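You operate a simulated robot arm through the tools that you are given. There is no shell and no other tool.

Carry out the task below with a simulated robot arm. There is one attempt and no reset: what you move stays moved.

JOB
Start the machine up, send the carriage home and store the size from the job sheet.
Fine: the red button is pulled up; rows and step stay.
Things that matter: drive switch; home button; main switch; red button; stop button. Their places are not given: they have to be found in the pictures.

It is judged by the outcome, as a careful person would: the job done as asked, and still so three seconds after it is handed in. It fails if anything else is knocked over, pushed out of place, dropped, spilled or broken. Flat cloth is picked up by pressing the open fingertips on it (5 to 10 N) and closing them slowly along it; thin cloth reads only 2 to 8 mm in the jaws.

ROBOT AND FRAMES
A 6-joint arm with a two-finger parallel gripper, fixed in place. Base frame: the origin is on the floor under the middle of its stand, x ahead of it, y to its left, z up; the work surface is at about z = 94. Units: cm, rad, N and s.
With the tool pointing down near the work surface it reaches from about 30 to 66 cm from the base axis. Its first joint turns from -2.007 to 2.007 rad. Payload 3.43 kg.
The TCP is the grasp point between the finger pads, 3.4 cm short of the fingertips. In the tool frame z runs along the fingers and y along their closing line. Largest opening 12.8 cm; finger width 2.4, thickness 1.2; the body of the gripper, 4.8 by 13 cm, starts 9.6 cm behind the TCP.
Orientation is that of the tool frame in the base frame, as [roll, pitch, yaw] about the fixed x, y, z axes, in that order (R = Rz(yaw) Ry(pitch) Rx(roll)). With the fingers straight down and closing along the base's y, the tool's x points along the base's -x, its y along +y and its z along -z.

CONTROLS
- The arm moves only by the tool arm_command. Its arguments are lists of equal length, an entry for each row: "delta_pos": the shift along the tool's x, y, z in cm, a list of three; "turn": the turn, a rotation vector about the tool's x, y, z in rad, a list of three; "fingers": the finger opening in cm, from 0 to 12.8. In form: {"delta_pos": [[tx, ty, tz], ...], "turn": [[ax, ay, az], ...], "fingers": [fingers, ...]}. A call has 1 to 20 rows; each row is the pose to reach, as a shift and turn from the pose commanded when the call began, along the tool's axes at that moment. A row lasts 0.2 s, in which the tool goes at most 5 cm and 0.15 rad; a call with a longer step from one row to the next is refused whole, and so is a gripper value outside its range. A pose out of reach is approached as far as the arm can. The call stops where the force on the tool passes 40 N (or 10 N more than at its start, if that is more) or the arm is blocked; 0.2 s more then pass. Each finger travels about 15.3 cm/s and halts on what it meets, pressing with about 42 N; the grip force reading is that of the motor and also rises with nothing between the fingers. The clock runs only during rows and for 0.2 s after the last one: add rows that repeat a pose to give the fingers time. The reply holds the time, the measured pose of the TCP, the force on the tool along the base axes, the opening and the grip force, in the units named above and with some noise, with the torque about the TCP (base axes, N m) and any sound that the robot's microphone picked up.
- Cameras (640 x 400 px; columns grow to the right, rows downward): "scene" is fixed at [21.87, -48.98, 155.34]; the picture's right is [0.80, -0.60, 0.00], its down [-0.46, -0.61, -0.65] and it looks along [0.39, 0.52, -0.76] (base axes); focal length 259 px, centre (320, 200). "wrist" rides on the gripper at [7.6, -1.1, -16] in the tool frame; the picture's right is [0.15, 0.99, 0.00], its down [-0.88, 0.13, -0.46] and it looks along [-0.45, 0.07, 0.89] (tool axes); focal length 234 px, centre (320, 200).
- camera(camera): a new picture of that camera. The clock stands still meanwhile.
- slide_trunk(by): slides the trunk up (or, below 0, down) by that many cm; the arm rides with it, the base frame stays. It gives what a move gives, with no picture.
- point_at(camera, pixels): for up to 12 pixels [column, row] of the newest picture of that camera ("zoom" is the newest enlarged one), the place [x, y, z] in the base frame of the surface seen there, good to about 0.2 cm, but the place of the scene camera against the robot may be out by one fixed shift of up to 1.2 cm in any direction. The clock stands still meanwhile.
- inspect(camera, box): a new picture of the part [left, top, right, bottom] of that camera's present view, enlarged. The clock stands still meanwhile.
- sign_off(): hands the job in; it is judged then, once.

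Open the gripper and draw the arm clear of the work before you hand the job in, unless the task says otherwise.

The tools are called after ">>>" as name(argument=value, ...) on one line, values as JSON. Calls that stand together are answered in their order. arm_command: Moves the arm, as the interface text tells. Its arguments: {"type":"object","properties":{"delta_pos":{"type":"array","items":{"type":"array","items":{"type":"number"}}},"turn":{"type":"array","items":{"type":"array","items":{"type":"number"}}},"fingers":{"type":"array","items":{"type":"number"}}},"required":["delta_pos","turn","fingers"]} The other tools are called the same way: slide_trunk (by) moves the trunk up or down; camera (camera) takes a picture; point_at (camera, pixels) gives the place of the surface under pixels of a picture; inspect (camera, box) takes an enlarged picture of a part of a camera's view; sign_off () hands the job in.

At the start:

```text
time: 0.0
tool_pos: [44.25, -2.07, 123.54]
orientation: [-3.14, -0.001, 3.141]
force: [-0.4, 0.4, 0.0]
torque: [-0.01, 0.01, -0.02]
width: 12.8
grip_force: 0.1
trunk travel left (down, up): [-92.5, 6.5]
```

scene: 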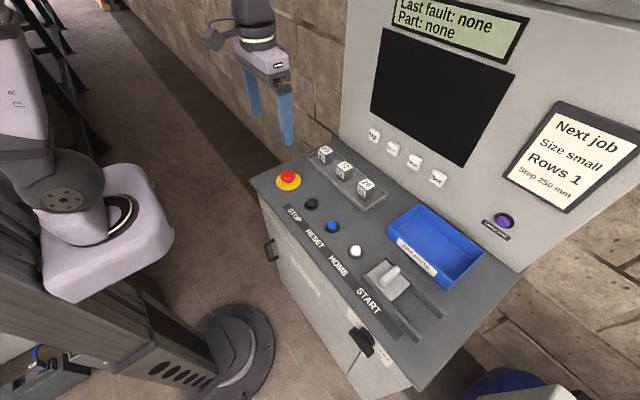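
wrist: 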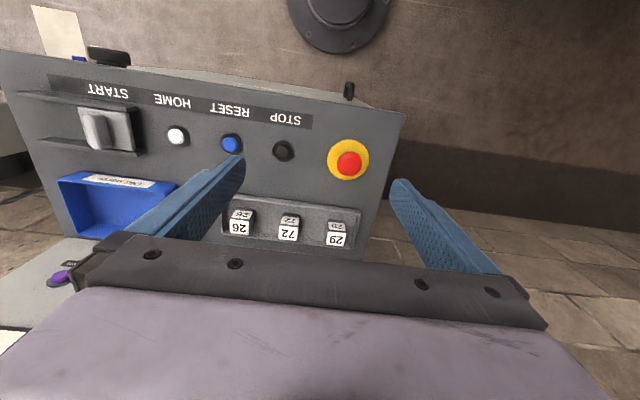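

The scene shows a console with a red button (288,177), stop/reset/home/start controls, three thumbwheels, a dark screen, four keys under it and a job sheet. I'll zoom in on the panel parts to read them.

>>> inspect(camera="scene", box=[480, 90, 640, 250])

>>> inspect(camera="scene", box=[350, 0, 540, 200])

>>> inspect(camera="scene", box=[260, 130, 420, 230])

>>> inspect(camera="scene", box=[320, 200, 500, 380])

```text
2.50 times, centred on (560, 170) of scene
```

zoom: 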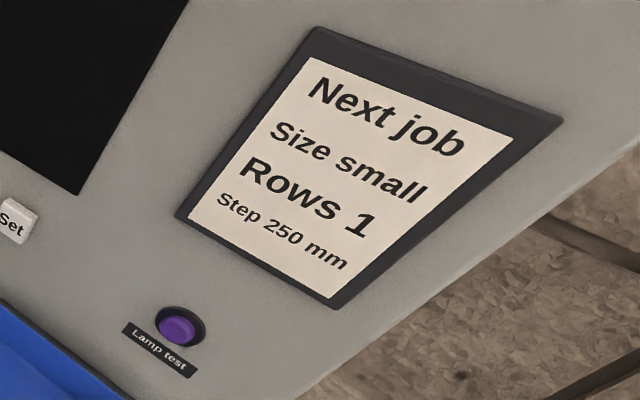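

```text
2.00 times, centred on (445, 100) of scene
```

zoom: 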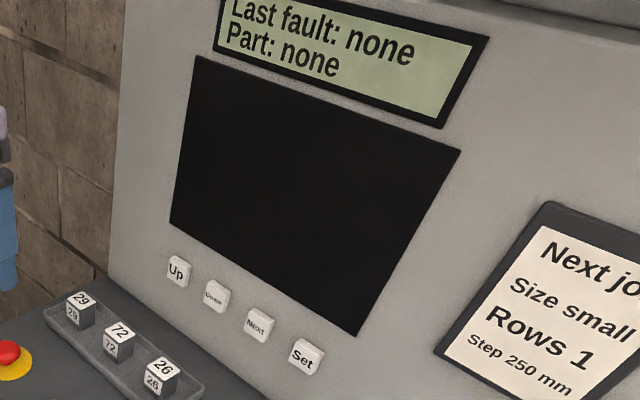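

```text
4.00 times, centred on (340, 180) of scene
```

zoom: 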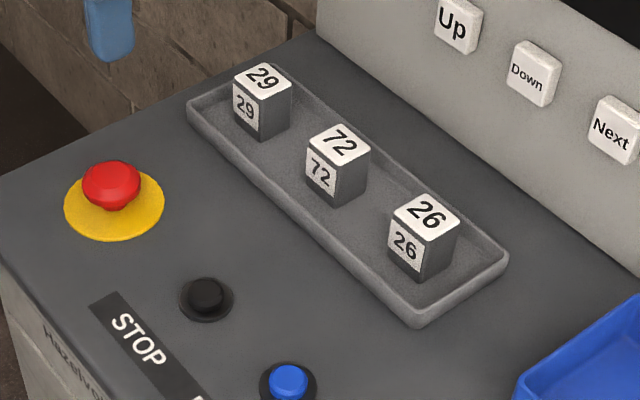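

```text
2.22 times, centred on (410, 290) of scene
```

zoom: 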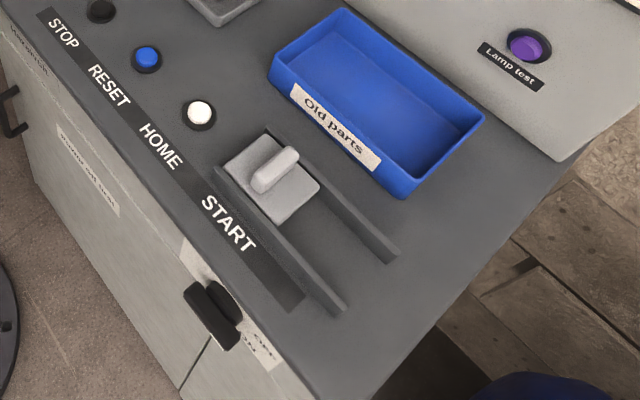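

The dark screen suggests the main switch is off; a black knob with an OFF/ON plate sits on the cabinet near (362,340). I'll zoom there, and look for a drive switch, also in the wrist view.

>>> inspect(camera="scene", box=[320, 310, 420, 400])

>>> inspect(camera="scene", box=[250, 210, 350, 310])

>>> inspect(camera="wrist", box=[0, 0, 200, 130])

>>> inspect(camera="wrist", box=[0, 60, 320, 260])

>>> inspect(camera="scene", box=[440, 320, 640, 400])

```text
4.44 times, centred on (370, 355) of scene
```

zoom: 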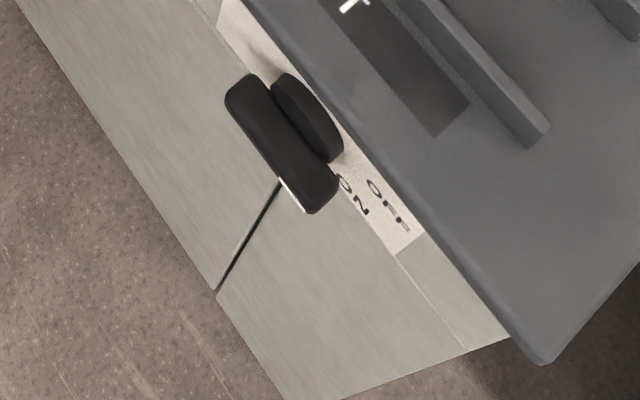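

```text
4.00 times, centred on (300, 260) of scene
```

zoom: 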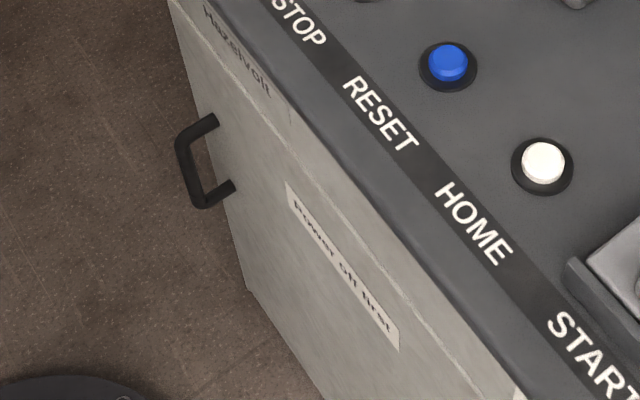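

```text
3.08 times, centred on (100, 65) of wrist
```

zoom: 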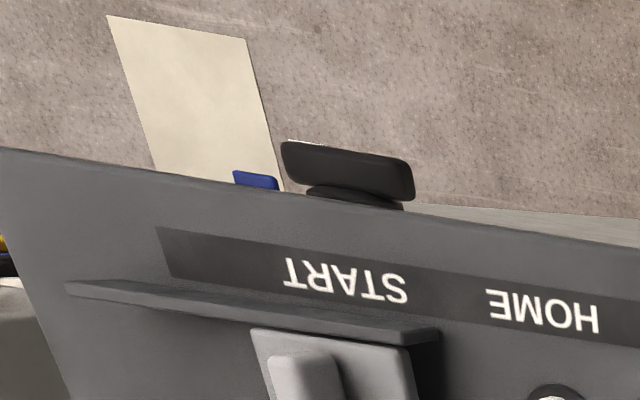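

```text
2.00 times, centred on (160, 160) of wrist
```

zoom: 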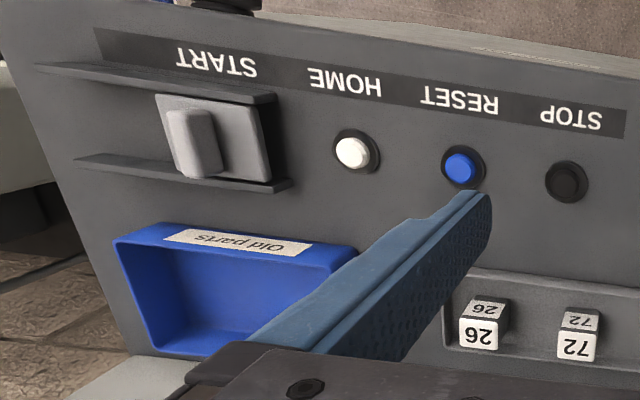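

```text
3.20 times, centred on (540, 360) of scene
```

zoom: 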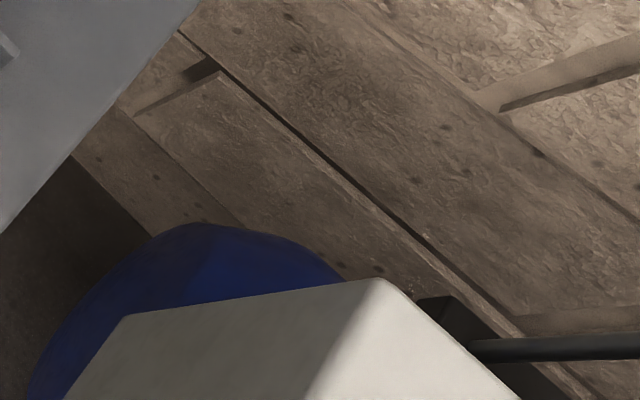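

The front of the cabinet holds a rotary main switch, a door with a handle and a "Power off first" label, and something blue. I'll get positions of the main features from the scene picture.

>>> camera(camera="scene")

>>> point_at(camera="scene", pixels=[[288, 176], [312, 203], [333, 226], [356, 250], [388, 277], [400, 300], [361, 341], [268, 252], [374, 135], [393, 148], [414, 161], [438, 178]])

>>> point_at(camera="scene", pixels=[[252, 180], [413, 388], [503, 220], [325, 155], [343, 170], [364, 186], [380, 240], [350, 300], [340, 110], [430, 60], [525, 268], [570, 160]])

>>> camera(camera="wrist")

>>> point_at(camera="wrist", pixels=[[349, 160], [283, 150], [231, 142], [178, 135], [95, 128], [82, 58], [60, 30], [105, 55], [350, 90], [240, 215], [289, 222], [337, 228]])

```text
taken
```

scene: 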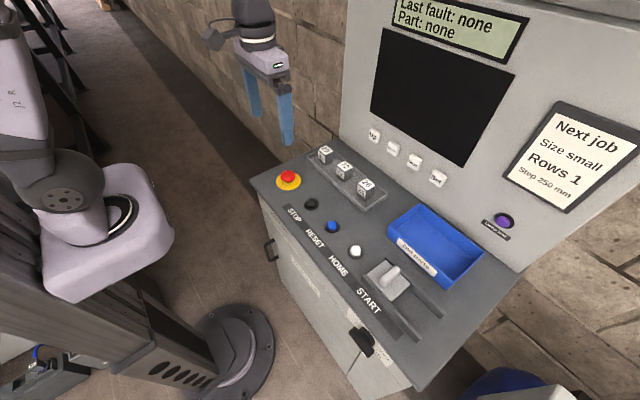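

```text
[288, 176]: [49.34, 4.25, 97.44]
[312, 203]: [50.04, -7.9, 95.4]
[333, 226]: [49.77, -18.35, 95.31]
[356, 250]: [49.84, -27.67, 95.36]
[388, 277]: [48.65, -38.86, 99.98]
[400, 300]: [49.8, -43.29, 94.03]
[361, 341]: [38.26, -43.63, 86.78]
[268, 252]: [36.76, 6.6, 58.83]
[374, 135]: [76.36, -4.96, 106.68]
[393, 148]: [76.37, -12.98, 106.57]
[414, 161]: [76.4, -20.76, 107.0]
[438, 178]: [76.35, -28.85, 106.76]
```

```text
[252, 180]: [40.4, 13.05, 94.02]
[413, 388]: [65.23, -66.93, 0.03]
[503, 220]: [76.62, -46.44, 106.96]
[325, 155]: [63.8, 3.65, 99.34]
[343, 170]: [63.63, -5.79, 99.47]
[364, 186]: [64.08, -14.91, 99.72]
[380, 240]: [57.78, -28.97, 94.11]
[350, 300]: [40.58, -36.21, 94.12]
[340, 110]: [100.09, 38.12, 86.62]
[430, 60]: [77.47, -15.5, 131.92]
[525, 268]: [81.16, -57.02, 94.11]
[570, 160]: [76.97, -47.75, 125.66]
```

```text
taken
```

wrist: 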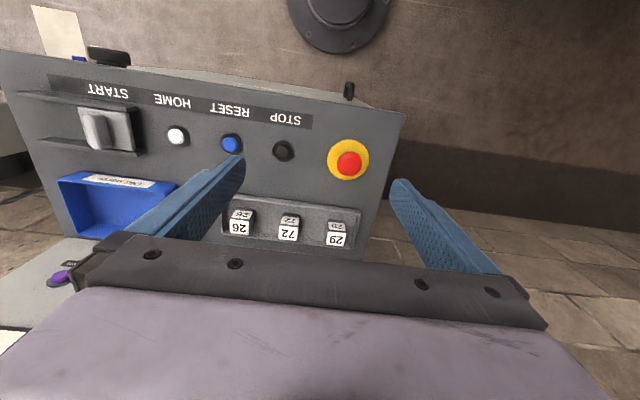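

```text
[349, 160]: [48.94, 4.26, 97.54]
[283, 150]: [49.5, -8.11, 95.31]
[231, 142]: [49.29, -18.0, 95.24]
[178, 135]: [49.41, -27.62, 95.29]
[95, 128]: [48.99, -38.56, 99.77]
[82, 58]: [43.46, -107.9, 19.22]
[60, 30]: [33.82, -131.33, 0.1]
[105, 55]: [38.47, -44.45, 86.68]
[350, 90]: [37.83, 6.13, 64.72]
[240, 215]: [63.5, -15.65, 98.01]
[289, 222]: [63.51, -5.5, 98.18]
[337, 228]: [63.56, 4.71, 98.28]
```

Wrist and scene agree to within ~0.5 cm: the main switch handle is at about (38.3,-44.2,86.7) on the front face, and a gripper view of it is needed. I'll move the arm in front of the console at about (30,-42,106) tilted 45° forward so the wrist camera sees the front.

>>> arm_command(delta_pos=[[1.4, -4, 1.7], [2.8, -8, 3.4], [4.2, -12, 5.1], [5.6, -16, 6.8], [7, -20, 8.5], [8.4, -24, 10.2], [9.8, -28, 11.9], [11.2, -32, 13.6], [12.6, -36, 15.3], [14, -40, 17]], turn=[[0, -0.0785, 0], [0, -0.157, 0], [0, -0.2355, 0], [0, -0.314, 0], [0, -0.3925, 0], [0, -0.471, 0], [0, -0.5495, 0], [0, -0.628, 0], [0, -0.7065, 0], [0, -0.785, 0]], fingers=[12.8, 12.8, 12.8, 12.8, 12.8, 12.8, 12.8, 12.8, 12.8, 12.8])

>>> camera(camera="wrist")

>>> camera(camera="scene")

```text
time: 2.2
tool_pos: [30.33, -42.28, 106.51]
orientation: [3.14, 0.787, 3.141]
force: [0.2, -0.2, 1.5]
torque: [0.04, 0.0, 0.04]
width: 12.79
grip_force: 0.1
trunk travel left (down, up): [-92.5, 6.5]
```

```text
taken
```

wrist: 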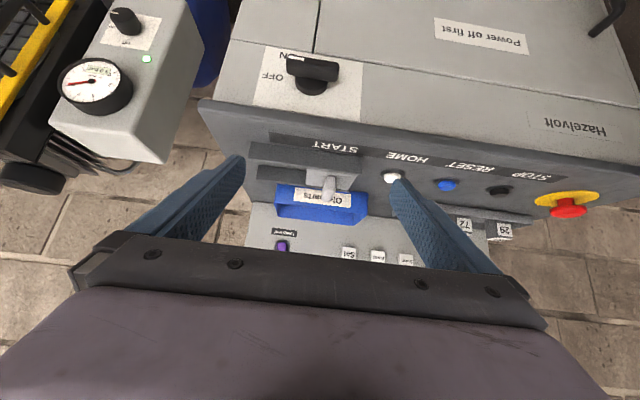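

```text
taken
```

scene: 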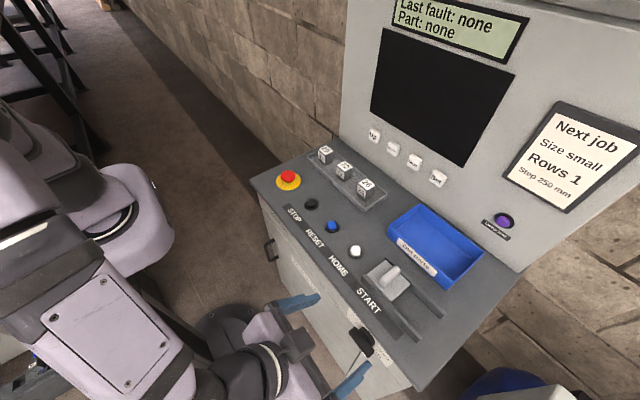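

The front is in view: main switch at (312,72) with ON/OFF plate, and a separate box with gauge, knob and green lamp on the left (120,70). I'll zoom on both.

>>> inspect(camera="wrist", box=[240, 30, 380, 120])

>>> inspect(camera="wrist", box=[40, 0, 220, 120])

>>> inspect(camera="wrist", box=[400, 0, 640, 150])

>>> inspect(camera="wrist", box=[230, 120, 420, 270])

>>> point_at(camera="wrist", pixels=[[290, 65], [312, 70], [335, 75], [270, 90], [345, 90], [300, 50], [124, 20], [146, 59], [92, 82], [125, 110], [310, 90], [280, 35]])

```text
4.44 times, centred on (310, 75) of wrist
```

zoom: 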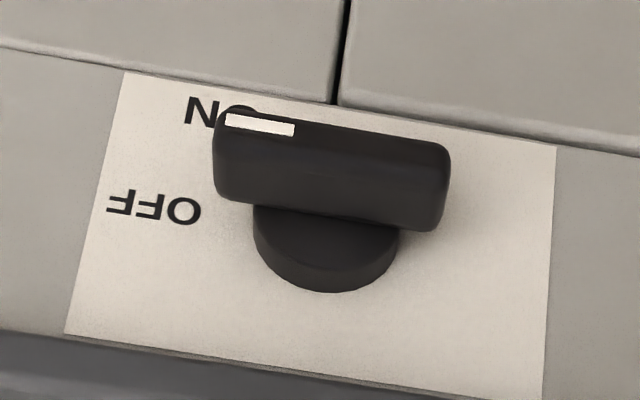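

```text
3.33 times, centred on (130, 60) of wrist
```

zoom: 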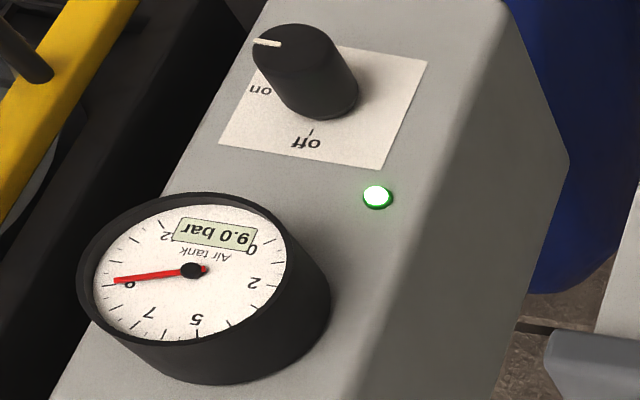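

```text
2.67 times, centred on (520, 75) of wrist
```

zoom: 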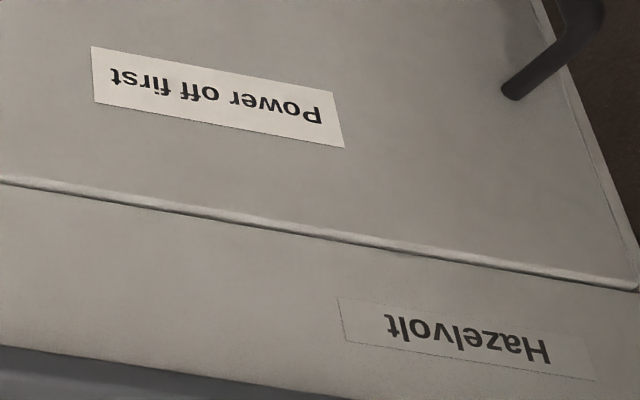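

```text
2.67 times, centred on (325, 195) of wrist
```

zoom: 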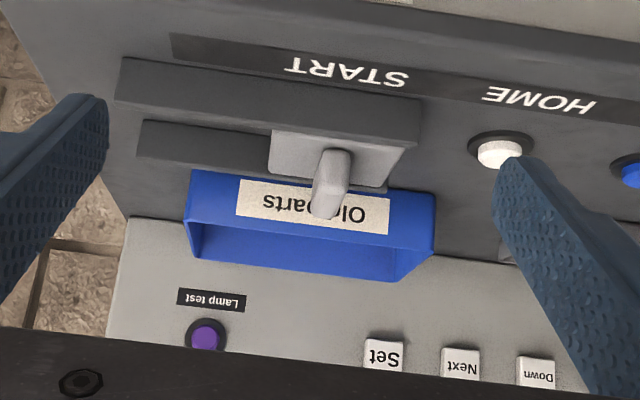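

```text
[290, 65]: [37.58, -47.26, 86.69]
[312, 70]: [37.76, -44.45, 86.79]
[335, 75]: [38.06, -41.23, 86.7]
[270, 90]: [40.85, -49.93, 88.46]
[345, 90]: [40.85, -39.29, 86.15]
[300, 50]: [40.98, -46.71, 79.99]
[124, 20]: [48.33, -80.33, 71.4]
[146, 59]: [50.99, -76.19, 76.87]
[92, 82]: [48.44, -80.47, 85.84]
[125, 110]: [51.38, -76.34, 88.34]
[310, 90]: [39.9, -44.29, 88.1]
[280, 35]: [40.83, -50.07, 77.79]
```

The bar's white marker end points to -y. I'll check whether that is at the OFF or the ON mark by locating both labels on the plate.

>>> point_at(camera="wrist", pixels=[[273, 77], [284, 55], [311, 95], [265, 47], [364, 64], [255, 104], [362, 118], [295, 58], [340, 20], [325, 15]])

```text
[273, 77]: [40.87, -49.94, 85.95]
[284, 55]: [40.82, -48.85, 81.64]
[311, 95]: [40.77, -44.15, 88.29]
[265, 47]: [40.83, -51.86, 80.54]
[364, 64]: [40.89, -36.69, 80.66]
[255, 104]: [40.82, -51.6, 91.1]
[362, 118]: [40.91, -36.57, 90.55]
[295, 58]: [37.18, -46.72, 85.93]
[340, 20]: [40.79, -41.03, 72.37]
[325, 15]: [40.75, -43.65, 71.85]
```

The labels put OFF at (-49.9, 86.0) level with the knob centre and ON at (-48.8, 81.6), so the switch is OFF and must turn 45° so its marker end goes down. Before switching, I'll look closely at the START fixture and keys from above.

>>> arm_command(delta_pos=[[-3.5, 0, 0], [-7, 0, 0.5], [-10.5, 0, 1], [-14, 0, 1.5]], turn=[[0, 0.12, 0], [0, 0.24, 0], [0, 0.36, 0], [0, 0.48, 0]], fingers=[12.8, 12.8, 12.8, 12.8])

>>> camera(camera="wrist")

>>> inspect(camera="wrist", box=[180, 80, 420, 230])

```text
time: 3.2
tool_pos: [41.24, -42.12, 115.41]
orientation: [-3.141, 0.302, -3.141]
force: [0.5, -0.1, 0.7]
torque: [0.02, 0.02, 0.04]
width: 12.81
grip_force: 0.0
trunk travel left (down, up): [-92.5, 6.5]
```

```text
taken
```

wrist: 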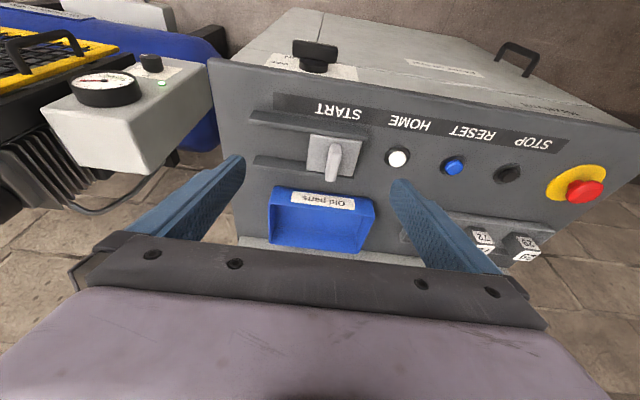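

```text
2.67 times, centred on (300, 155) of wrist
```

zoom: 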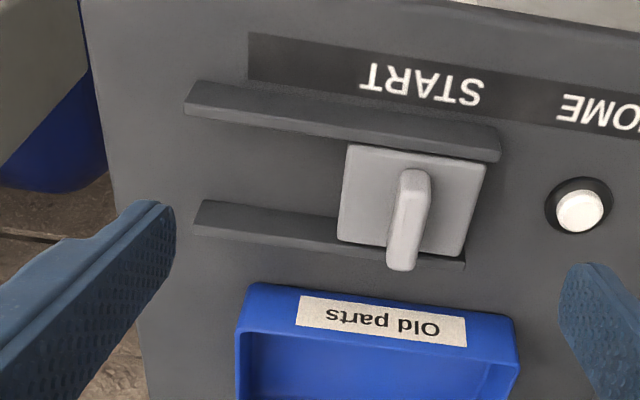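

The START position has a grey plate with a fin handle between two rails — a sliding cover with room toward -y. I'll take exact points on the plate, fin and rails.

>>> point_at(camera="wrist", pixels=[[331, 150], [333, 178], [318, 143], [320, 165], [355, 150], [348, 168], [370, 135], [250, 115], [255, 160], [300, 165], [280, 145], [398, 158]])

>>> inspect(camera="wrist", box=[280, 100, 400, 190])

>>> inspect(camera="wrist", box=[0, 0, 230, 180])

```text
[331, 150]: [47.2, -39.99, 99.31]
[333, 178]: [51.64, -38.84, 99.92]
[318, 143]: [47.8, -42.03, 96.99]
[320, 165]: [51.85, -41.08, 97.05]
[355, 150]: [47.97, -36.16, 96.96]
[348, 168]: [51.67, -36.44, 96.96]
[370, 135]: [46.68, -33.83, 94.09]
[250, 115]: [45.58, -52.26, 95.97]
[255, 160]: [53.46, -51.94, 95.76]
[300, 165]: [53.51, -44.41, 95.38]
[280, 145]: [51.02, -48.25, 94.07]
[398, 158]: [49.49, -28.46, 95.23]
```

```text
4.44 times, centred on (340, 145) of wrist
```

zoom: 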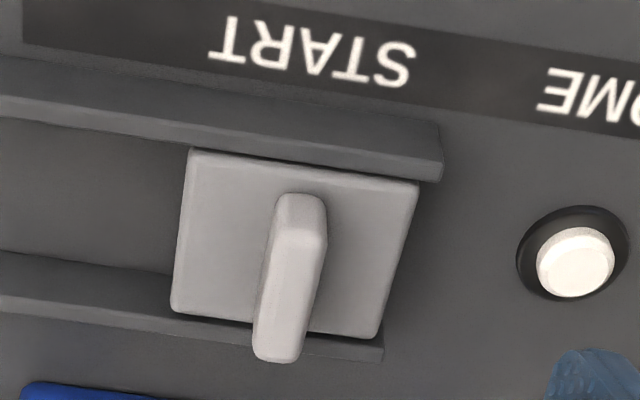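

```text
2.22 times, centred on (115, 90) of wrist
```

zoom: 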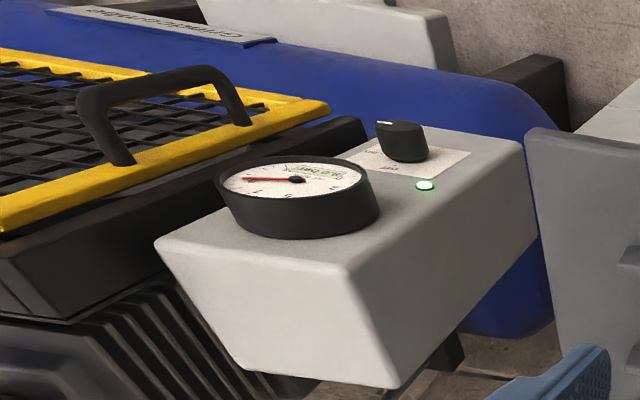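

Plate top is z≈97 with a fin up to z≈100 at y≈-39.4; I'll leave it for after power-on. Now I close the fingers and bring the tips just above the marker end of the main switch bar at about (38,-47.5,89.5).

>>> arm_command(delta_pos=[[2.6, -1.35, 3.2], [5.3, -2.7, 6.4], [7.9, -4.0, 9.6], [10.54, -5.38, 12.86], [10.66, -5.38, 16.6], [10.78, -5.38, 20.38], [10.78, -5.38, 20.38]], turn=[[0, 0, 0], [0, 0, 0], [0, 0, 0], [0, 0, 0], [0, 0, 0], [0, 0, 0], [0, 0, 0]], fingers=[9, 6, 3, 0, 0, 0, 0])

>>> camera(camera="wrist")

>>> camera(camera="scene")

```text
time: 4.8
tool_pos: [36.9, -47.43, 92.71]
orientation: [-3.141, 0.305, 3.141]
force: [0.1, 0.1, -0.3]
torque: [-0.06, -0.03, 0.0]
width: 0.0
grip_force: 32.8
trunk travel left (down, up): [-92.5, 6.5]
```

```text
taken
```

wrist: 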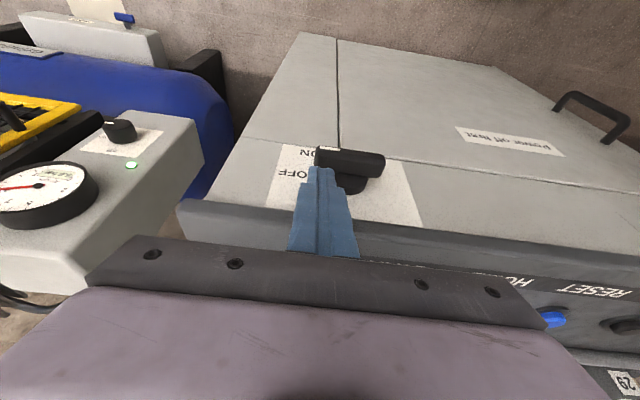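

```text
taken
```

scene: 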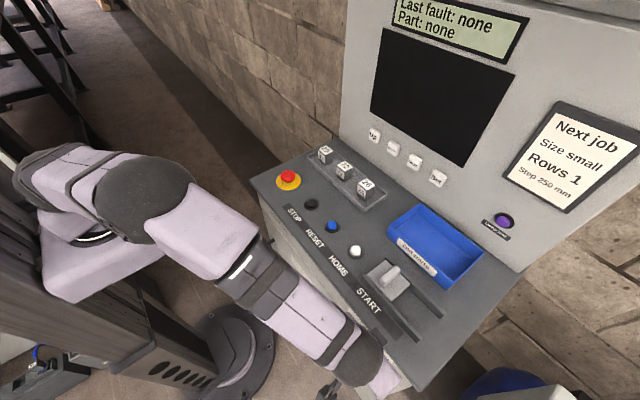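

The fingertips (320,170) sit over the -y end of the bar (318,158). I'll zoom to confirm the alignment before pushing down.

>>> inspect(camera="wrist", box=[260, 130, 400, 220])

>>> point_at(camera="wrist", pixels=[[318, 157], [383, 166], [350, 158], [320, 170], [304, 155], [296, 173], [350, 165]])

```text
4.44 times, centred on (330, 175) of wrist
```

zoom: 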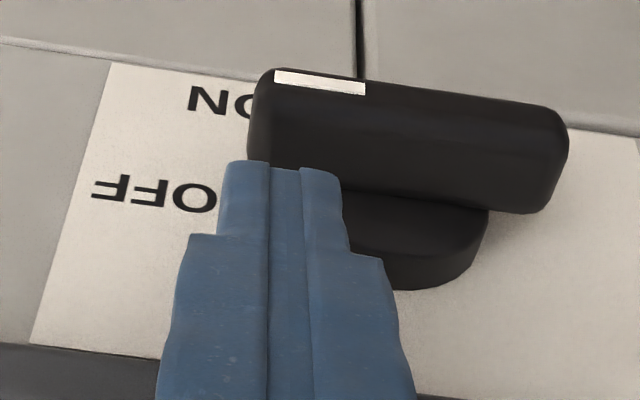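

```text
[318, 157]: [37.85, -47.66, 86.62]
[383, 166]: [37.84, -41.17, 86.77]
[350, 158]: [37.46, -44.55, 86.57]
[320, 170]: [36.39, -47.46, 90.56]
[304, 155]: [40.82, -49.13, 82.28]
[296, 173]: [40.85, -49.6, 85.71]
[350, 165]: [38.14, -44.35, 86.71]
```

The tips are over the bar's marker end (bar spans y -48 to -41, top z 86.7). I push straight down about 4.4 cm in small steps to rotate the bar 45° to ON.

>>> arm_command(delta_pos=[[0.39, 0, 1.24], [0.75, 0, 2.39], [0.9, 0, 2.86], [1.05, 0, 3.34], [1.2, 0, 3.82], [1.29, 0, 4.1], [1.29, 0, 4.1]], turn=[[0, 0, 0], [0, 0, 0], [0, 0, 0], [0, 0, 0], [0, 0, 0], [0, 0, 0], [0, 0, 0]], fingers=[0, 0, 0, 0, 0, 0, 0])

>>> inspect(camera="wrist", box=[260, 130, 400, 220])

>>> camera(camera="scene")

```text
time: 6.4
tool_pos: [36.97, -47.3, 88.26]
orientation: [3.139, 0.304, 3.141]
force: [0.4, 0.6, -0.2]
torque: [0.02, 0.04, 0.04]
width: 0.0
grip_force: 32.3
trunk travel left (down, up): [-92.5, 6.5]
```

```text
4.44 times, centred on (330, 175) of wrist
```

zoom: 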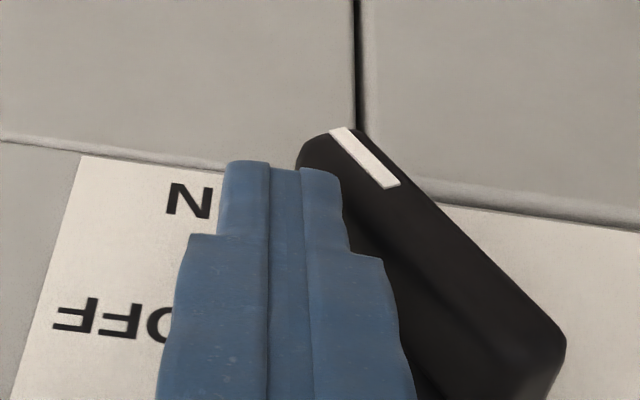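

```text
taken
```

scene: 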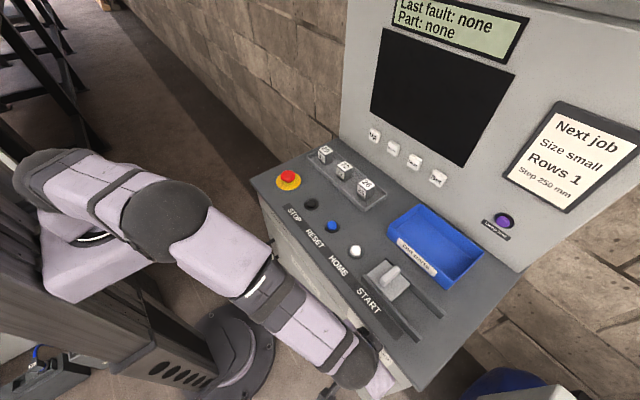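

The bar has turned so its marker points down toward ON, with no force left. I'll lift the tips clear and back and look at the switch and screen.

>>> arm_command(delta_pos=[[-0.2, 0, -3], [0, 0, -7], [0, 0, -11], [0.5, 0, -15]], turn=[[0, 0, 0], [0, 0, 0], [0, 0, 0], [0, 0, 0]], fingers=[0, 0, 0, 0])

>>> camera(camera="wrist")

>>> camera(camera="scene")

```text
time: 7.4
tool_pos: [31.9, -47.44, 102.52]
orientation: [-3.14, 0.306, -3.141]
force: [-0.6, 0.1, -0.4]
torque: [-0.01, -0.01, -0.01]
width: 0.04
grip_force: 33.3
trunk travel left (down, up): [-92.5, 6.5]
```

```text
taken
```

wrist: 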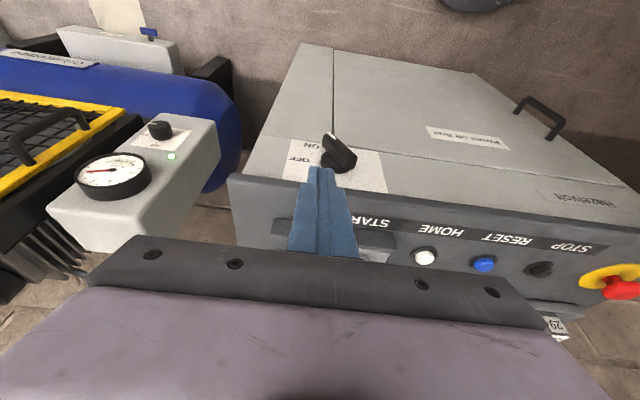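

```text
taken
```

scene: 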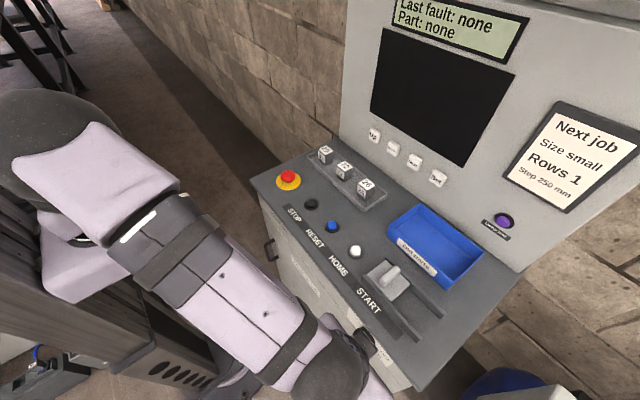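

>>> inspect(camera="wrist", box=[270, 110, 410, 200])

>>> inspect(camera="scene", box=[350, 0, 540, 200])

>>> point_at(camera="wrist", pixels=[[328, 136], [350, 165], [340, 150], [299, 160], [309, 146], [171, 156]])

```text
4.44 times, centred on (340, 155) of wrist
```

zoom: 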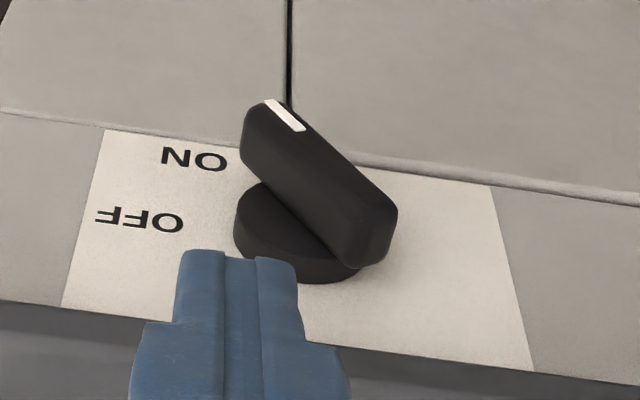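

```text
2.00 times, centred on (445, 100) of scene
```

zoom: 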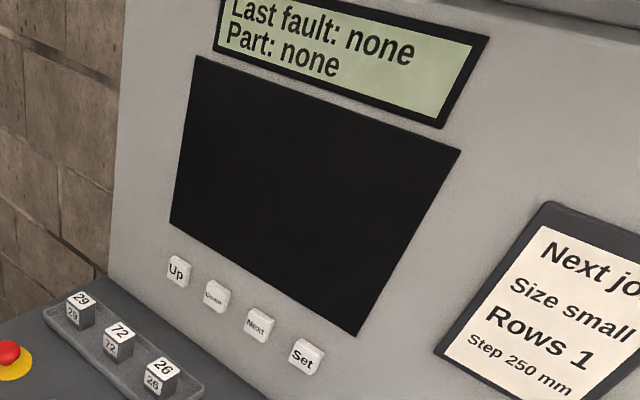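

```text
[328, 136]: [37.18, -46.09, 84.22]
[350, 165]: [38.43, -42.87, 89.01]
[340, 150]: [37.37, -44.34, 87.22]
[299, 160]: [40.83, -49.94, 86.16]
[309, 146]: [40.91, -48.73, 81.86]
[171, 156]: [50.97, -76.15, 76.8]
```

The switch marker now points at ON, but the screen is still dark; it may need start-up time. I'll let two seconds pass holding still and check again.

>>> arm_command(delta_pos=[[0, 0, 0], [0, 0, 0], [0, 0, 0], [0, 0, 0], [0, 0, 0], [0, 0, 0], [0, 0, 0], [0, 0, 0], [0, 0, 0], [0, 0, 0], [0, 0, 0], [0, 0, 0]], turn=[[0, 0, 0], [0, 0, 0], [0, 0, 0], [0, 0, 0], [0, 0, 0], [0, 0, 0], [0, 0, 0], [0, 0, 0], [0, 0, 0], [0, 0, 0], [0, 0, 0], [0, 0, 0]], fingers=[0, 0, 0, 0, 0, 0, 0, 0, 0, 0, 0, 0])

>>> camera(camera="scene")

>>> point_at(camera="wrist", pixels=[[329, 133], [336, 138], [325, 142], [356, 155], [346, 168], [340, 145], [333, 155]])

```text
time: 10.0
tool_pos: [32.17, -47.61, 102.46]
orientation: [-3.141, 0.306, 3.141]
force: [-0.4, -0.4, 0.2]
torque: [-0.01, 0.03, 0.02]
width: 0.0
grip_force: 32.8
trunk travel left (down, up): [-92.5, 6.5]
```

```text
taken
```

scene: 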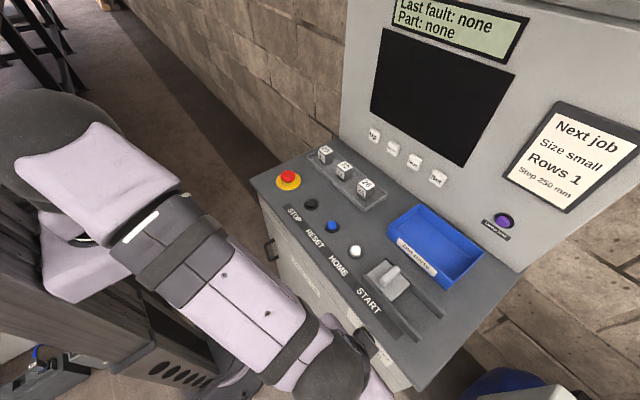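

```text
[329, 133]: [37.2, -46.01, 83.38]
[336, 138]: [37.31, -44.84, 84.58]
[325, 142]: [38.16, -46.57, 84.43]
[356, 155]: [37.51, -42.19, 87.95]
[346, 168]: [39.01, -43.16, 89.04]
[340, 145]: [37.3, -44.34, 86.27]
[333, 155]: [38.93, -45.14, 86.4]
```

The marker line lies at 45° on ON, yet the screen stays dark, so more start-up steps are likely under the START cover. I'll bring the closed tips to the +y side of the cover's fin, first hovering above it at z≈102.

>>> arm_command(delta_pos=[[-2, 1, -2.9], [-4, 2, -5.8], [-5.86, 3, -8.64], [-9, 5, -7], [-12, 7.1, -5.4], [-15, 9.2, -3.8], [-17.9, 11.2, -2.24], [-16.4, 11.2, 2.53], [-16.4, 11.2, 2.53]], turn=[[0, 0, 0], [0, 0, 0], [0, 0, 0], [0, 0, 0], [0, 0, 0], [0, 0, 0], [0, 0, 0], [0, 0, 0], [0, 0, 0]], fingers=[0, 0, 0, 0, 0, 0, 0, 0, 0])

>>> camera(camera="wrist")

>>> camera(camera="scene")

```text
time: 12.0
tool_pos: [48.57, -36.18, 105.07]
orientation: [-3.139, 0.305, -3.139]
force: [0.4, -0.1, 0.3]
torque: [-0.03, -0.02, -0.01]
width: 0.0
grip_force: 33.3
trunk travel left (down, up): [-92.5, 6.5]
```

```text
taken
```

wrist: 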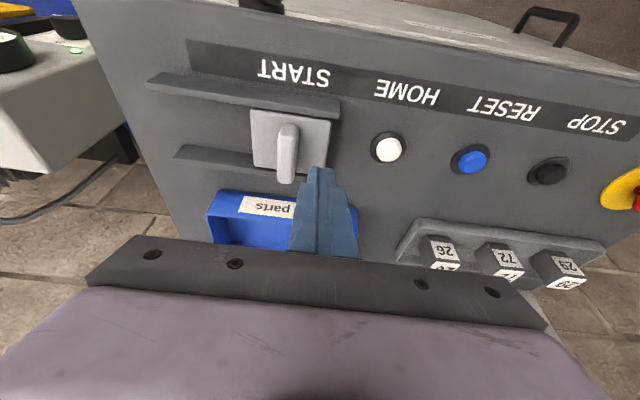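

```text
taken
```

scene: 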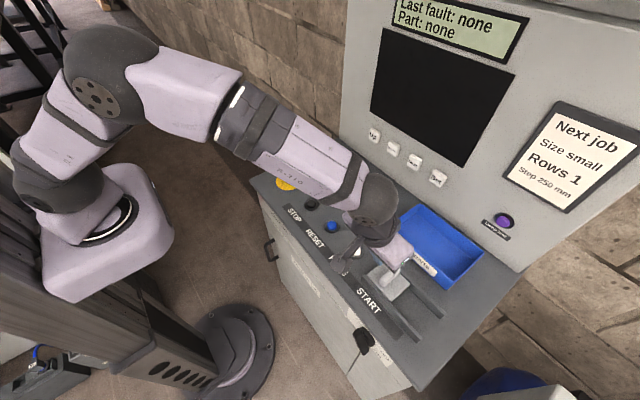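

The tips hover (318,170) beside the fin (287,152). I'll measure the fin edges and plate from here before lowering.

>>> point_at(camera="wrist", pixels=[[288, 130], [286, 175], [297, 140], [280, 140], [325, 125], [255, 120], [290, 160], [310, 135], [150, 82], [176, 152], [338, 100], [322, 160]])

>>> inspect(camera="wrist", box=[230, 80, 370, 200])

```text
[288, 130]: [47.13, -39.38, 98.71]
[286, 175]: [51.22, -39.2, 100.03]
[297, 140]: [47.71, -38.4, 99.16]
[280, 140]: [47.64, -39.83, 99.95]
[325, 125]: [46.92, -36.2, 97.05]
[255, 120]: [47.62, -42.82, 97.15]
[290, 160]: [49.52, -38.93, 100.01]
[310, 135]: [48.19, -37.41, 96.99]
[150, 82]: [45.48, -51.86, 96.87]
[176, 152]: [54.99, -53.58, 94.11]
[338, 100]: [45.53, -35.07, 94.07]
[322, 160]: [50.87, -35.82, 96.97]
```

```text
3.33 times, centred on (300, 140) of wrist
```

zoom: 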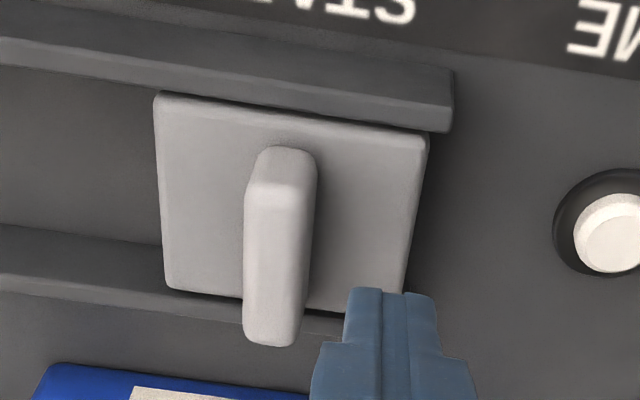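

The fin spans y -40.0 to -38.4 and z up to 100, the plate top is 97.0. I lower the tips to z≈98.3 beside the fin and push it 9 cm toward -y, with force-limited small steps.

>>> arm_command(delta_pos=[[0.5, 0, 1.6], [1.05, 0, 3.34], [1.05, -0.8, 3.34], [1.05, -2, 3.34], [1.05, -3, 3.34], [1.05, -4, 3.34], [1.05, -5, 3.34], [1.05, -6, 3.34], [1.05, -7, 3.34], [1.05, -8, 3.34], [1.05, -9, 3.34], [1.05, -9, 3.34]], turn=[[0, 0, 0], [0, 0, 0], [0, 0, 0], [0, 0, 0], [0, 0, 0], [0, 0, 0], [0, 0, 0], [0, 0, 0], [0, 0, 0], [0, 0, 0], [0, 0, 0], [0, 0, 0]], fingers=[0, 0, 0, 0, 0, 0, 0, 0, 0, 0, 0, 0])

>>> camera(camera="wrist")

>>> camera(camera="scene")

```text
time: 14.6
tool_pos: [48.4, -45.22, 101.53]
orientation: [3.141, 0.304, -3.141]
force: [-0.5, -0.5, 0.5]
torque: [-0.03, -0.01, 0.02]
width: 0.0
grip_force: 32.5
trunk travel left (down, up): [-92.5, 6.5]
```

```text
taken
```

wrist: 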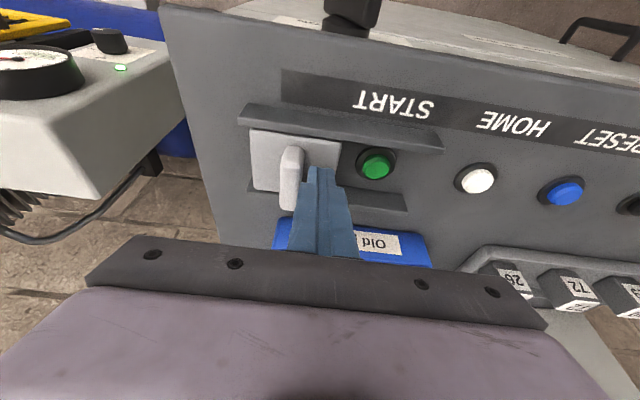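

```text
taken
```

scene: 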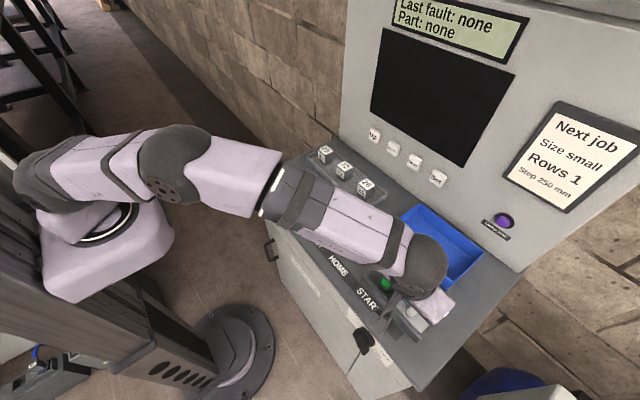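

The cover slid, revealing a green START button at (376,163) at no residual force; the screen is still dark. I'll lift off and move toward the red button to see whether it is pressed or up.

>>> arm_command(delta_pos=[[-0.9, 0.3, -3], [-1.8, 0.5, -6], [-2.5, 0.5, -9], [-1, 5, -9.5], [0, 9.8, -9.5], [1, 14.6, -9.5], [2, 19.4, -9.5], [3, 24, -9.5], [4, 28.6, -9], [5, 33.2, -8.5], [6, 37.8, -8], [7, 42, -7]], turn=[[0, 0, 0], [0, 0, 0], [0, 0, 0], [0, -0.03, 0], [0, -0.06, 0], [0, -0.09, 0], [0, -0.12, 0], [0, -0.15, 0], [0, -0.2, 0], [0, -0.25, 0], [0, -0.3, 0], [0, -0.35, 0]], fingers=[0, 0, 0, 0, 0, 0, 0, 0, 0, 0, 0, 0])

>>> camera(camera="wrist")

>>> camera(camera="scene")

```text
time: 17.2
tool_pos: [44.69, -4.06, 106.26]
orientation: [-3.13, 0.646, -3.115]
force: [0.4, 0.4, -0.3]
torque: [0.08, 0.04, 0.0]
width: 0.0
grip_force: 32.7
out of reach, approached as far as the arm can: row 11, 12
trunk travel left (down, up): [-92.5, 6.5]
```

```text
taken
```

wrist: 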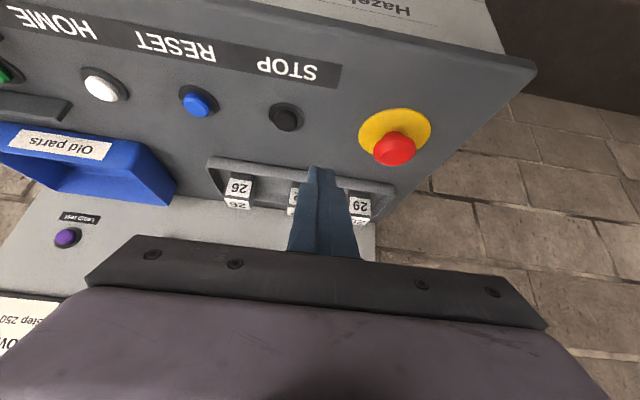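

```text
taken
```

scene: 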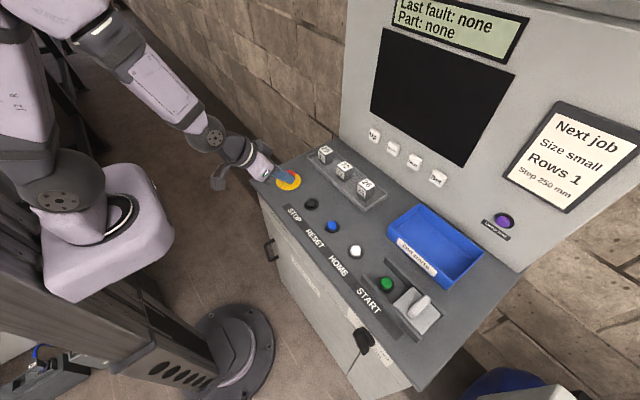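

Red button is at (394,147) in this view; I zoom on it to see the stem, and on the screen and drive area again.

>>> inspect(camera="wrist", box=[340, 90, 460, 180])

>>> inspect(camera="wrist", box=[0, 40, 240, 190])

>>> point_at(camera="wrist", pixels=[[394, 152], [395, 140], [380, 150], [412, 150], [367, 130], [425, 130], [396, 115], [393, 165]])

```text
4.44 times, centred on (400, 135) of wrist
```

zoom: 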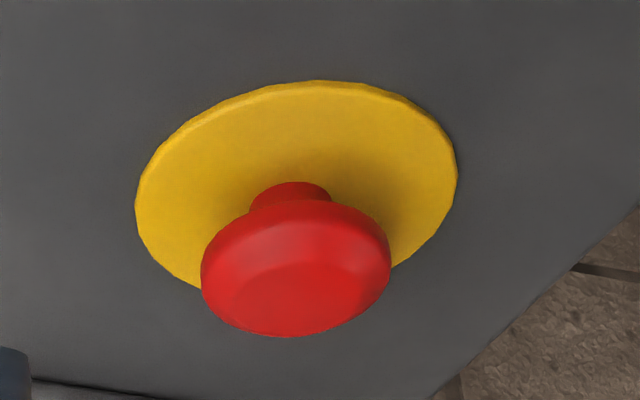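

```text
2.67 times, centred on (120, 115) of wrist
```

zoom: 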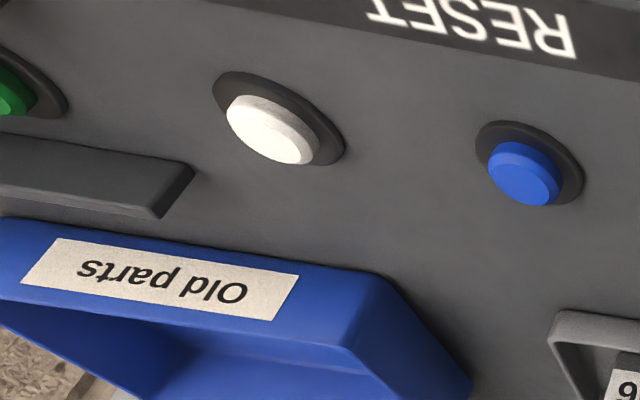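

```text
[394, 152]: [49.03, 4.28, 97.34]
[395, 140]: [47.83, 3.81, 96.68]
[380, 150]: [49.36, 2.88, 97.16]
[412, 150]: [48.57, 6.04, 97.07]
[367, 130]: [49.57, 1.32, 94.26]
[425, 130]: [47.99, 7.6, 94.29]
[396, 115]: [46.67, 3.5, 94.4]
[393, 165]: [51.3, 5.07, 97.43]
```

The red button's neck is visible, so it is already pulled up. I'll check the screen for any faint content, since time 17 s has passed with the main switch on.

>>> inspect(camera="scene", box=[360, 20, 520, 170])

>>> inspect(camera="scene", box=[330, 230, 470, 380])

>>> inspect(camera="scene", box=[440, 0, 640, 80])

```text
2.67 times, centred on (440, 95) of scene
```

zoom: 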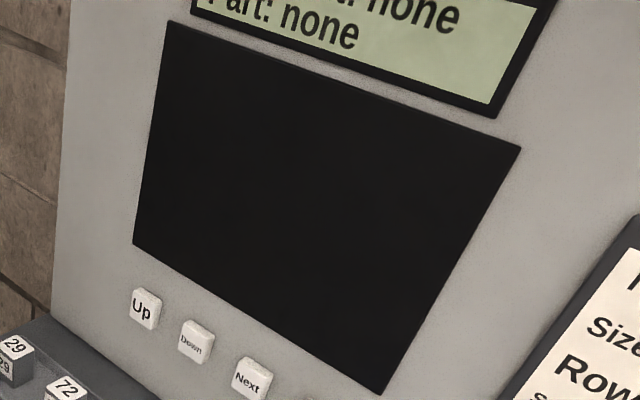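

```text
2.67 times, centred on (400, 305) of scene
```

zoom: 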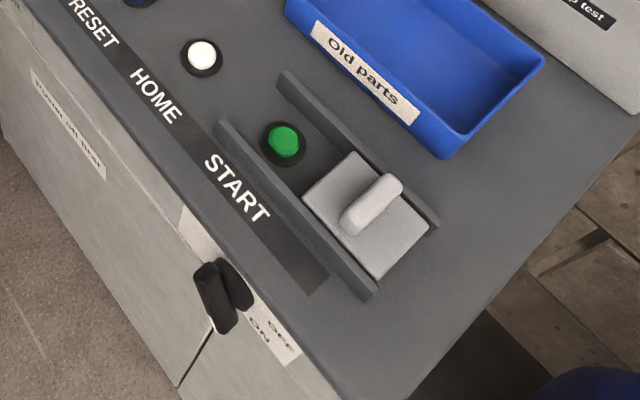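

```text
3.20 times, centred on (540, 40) of scene
```

zoom: 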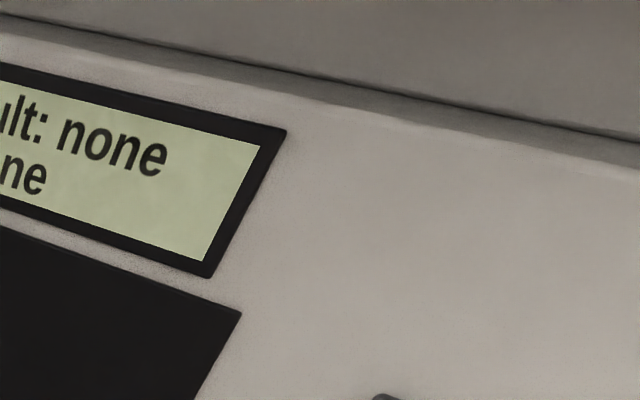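

The screen is entirely dark. I need to survey the upper machine for a drive switch, so I'll raise the arm and point the wrist camera level at the display panel and above.

>>> arm_command(delta_pos=[[-1.25, -2.7, -3], [-2.5, -5.4, -6], [-3.75, -8, -9], [-5, -10.7, -12], [-6.25, -13.4, -15], [-7.5, -16, -17.75]], turn=[[0, -0.09, 0], [0, -0.18, 0], [0, -0.27, 0], [0, -0.36, 0], [0, -0.45, 0], [0, -0.55, 0]], fingers=[0, 0, 0, 0, 0, 0])

>>> camera(camera="wrist")

>>> camera(camera="scene")

```text
time: 18.6
tool_pos: [39.71, -20.4, 125.04]
orientation: [3.139, 1.207, -3.141]
force: [-0.1, -0.2, -0.1]
torque: [0.0, -0.01, 0.03]
width: 0.01
grip_force: 32.9
out of reach, approached as far as the arm can: row 1, 2, 3, 4, 5
trunk travel left (down, up): [-92.5, 6.5]
```

```text
taken
```

wrist: 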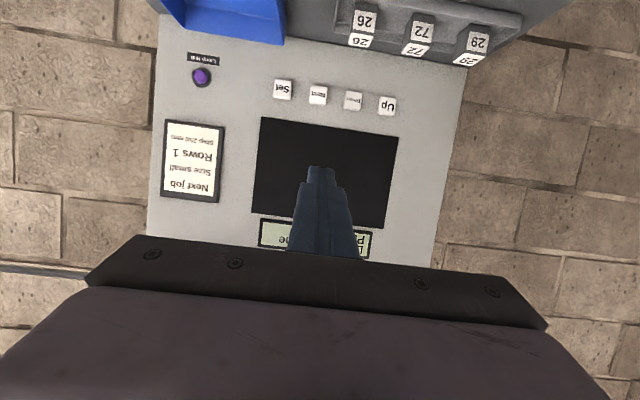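

```text
taken
```

scene: 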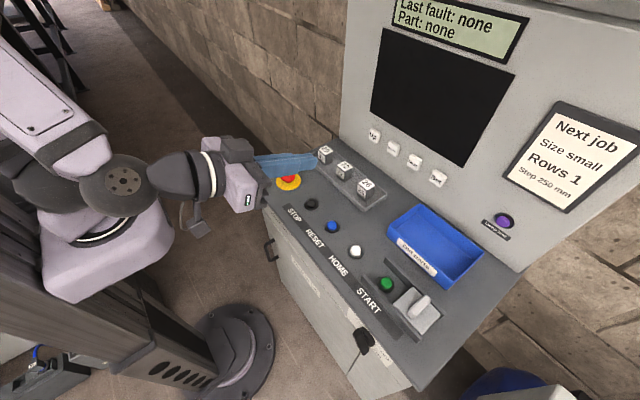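

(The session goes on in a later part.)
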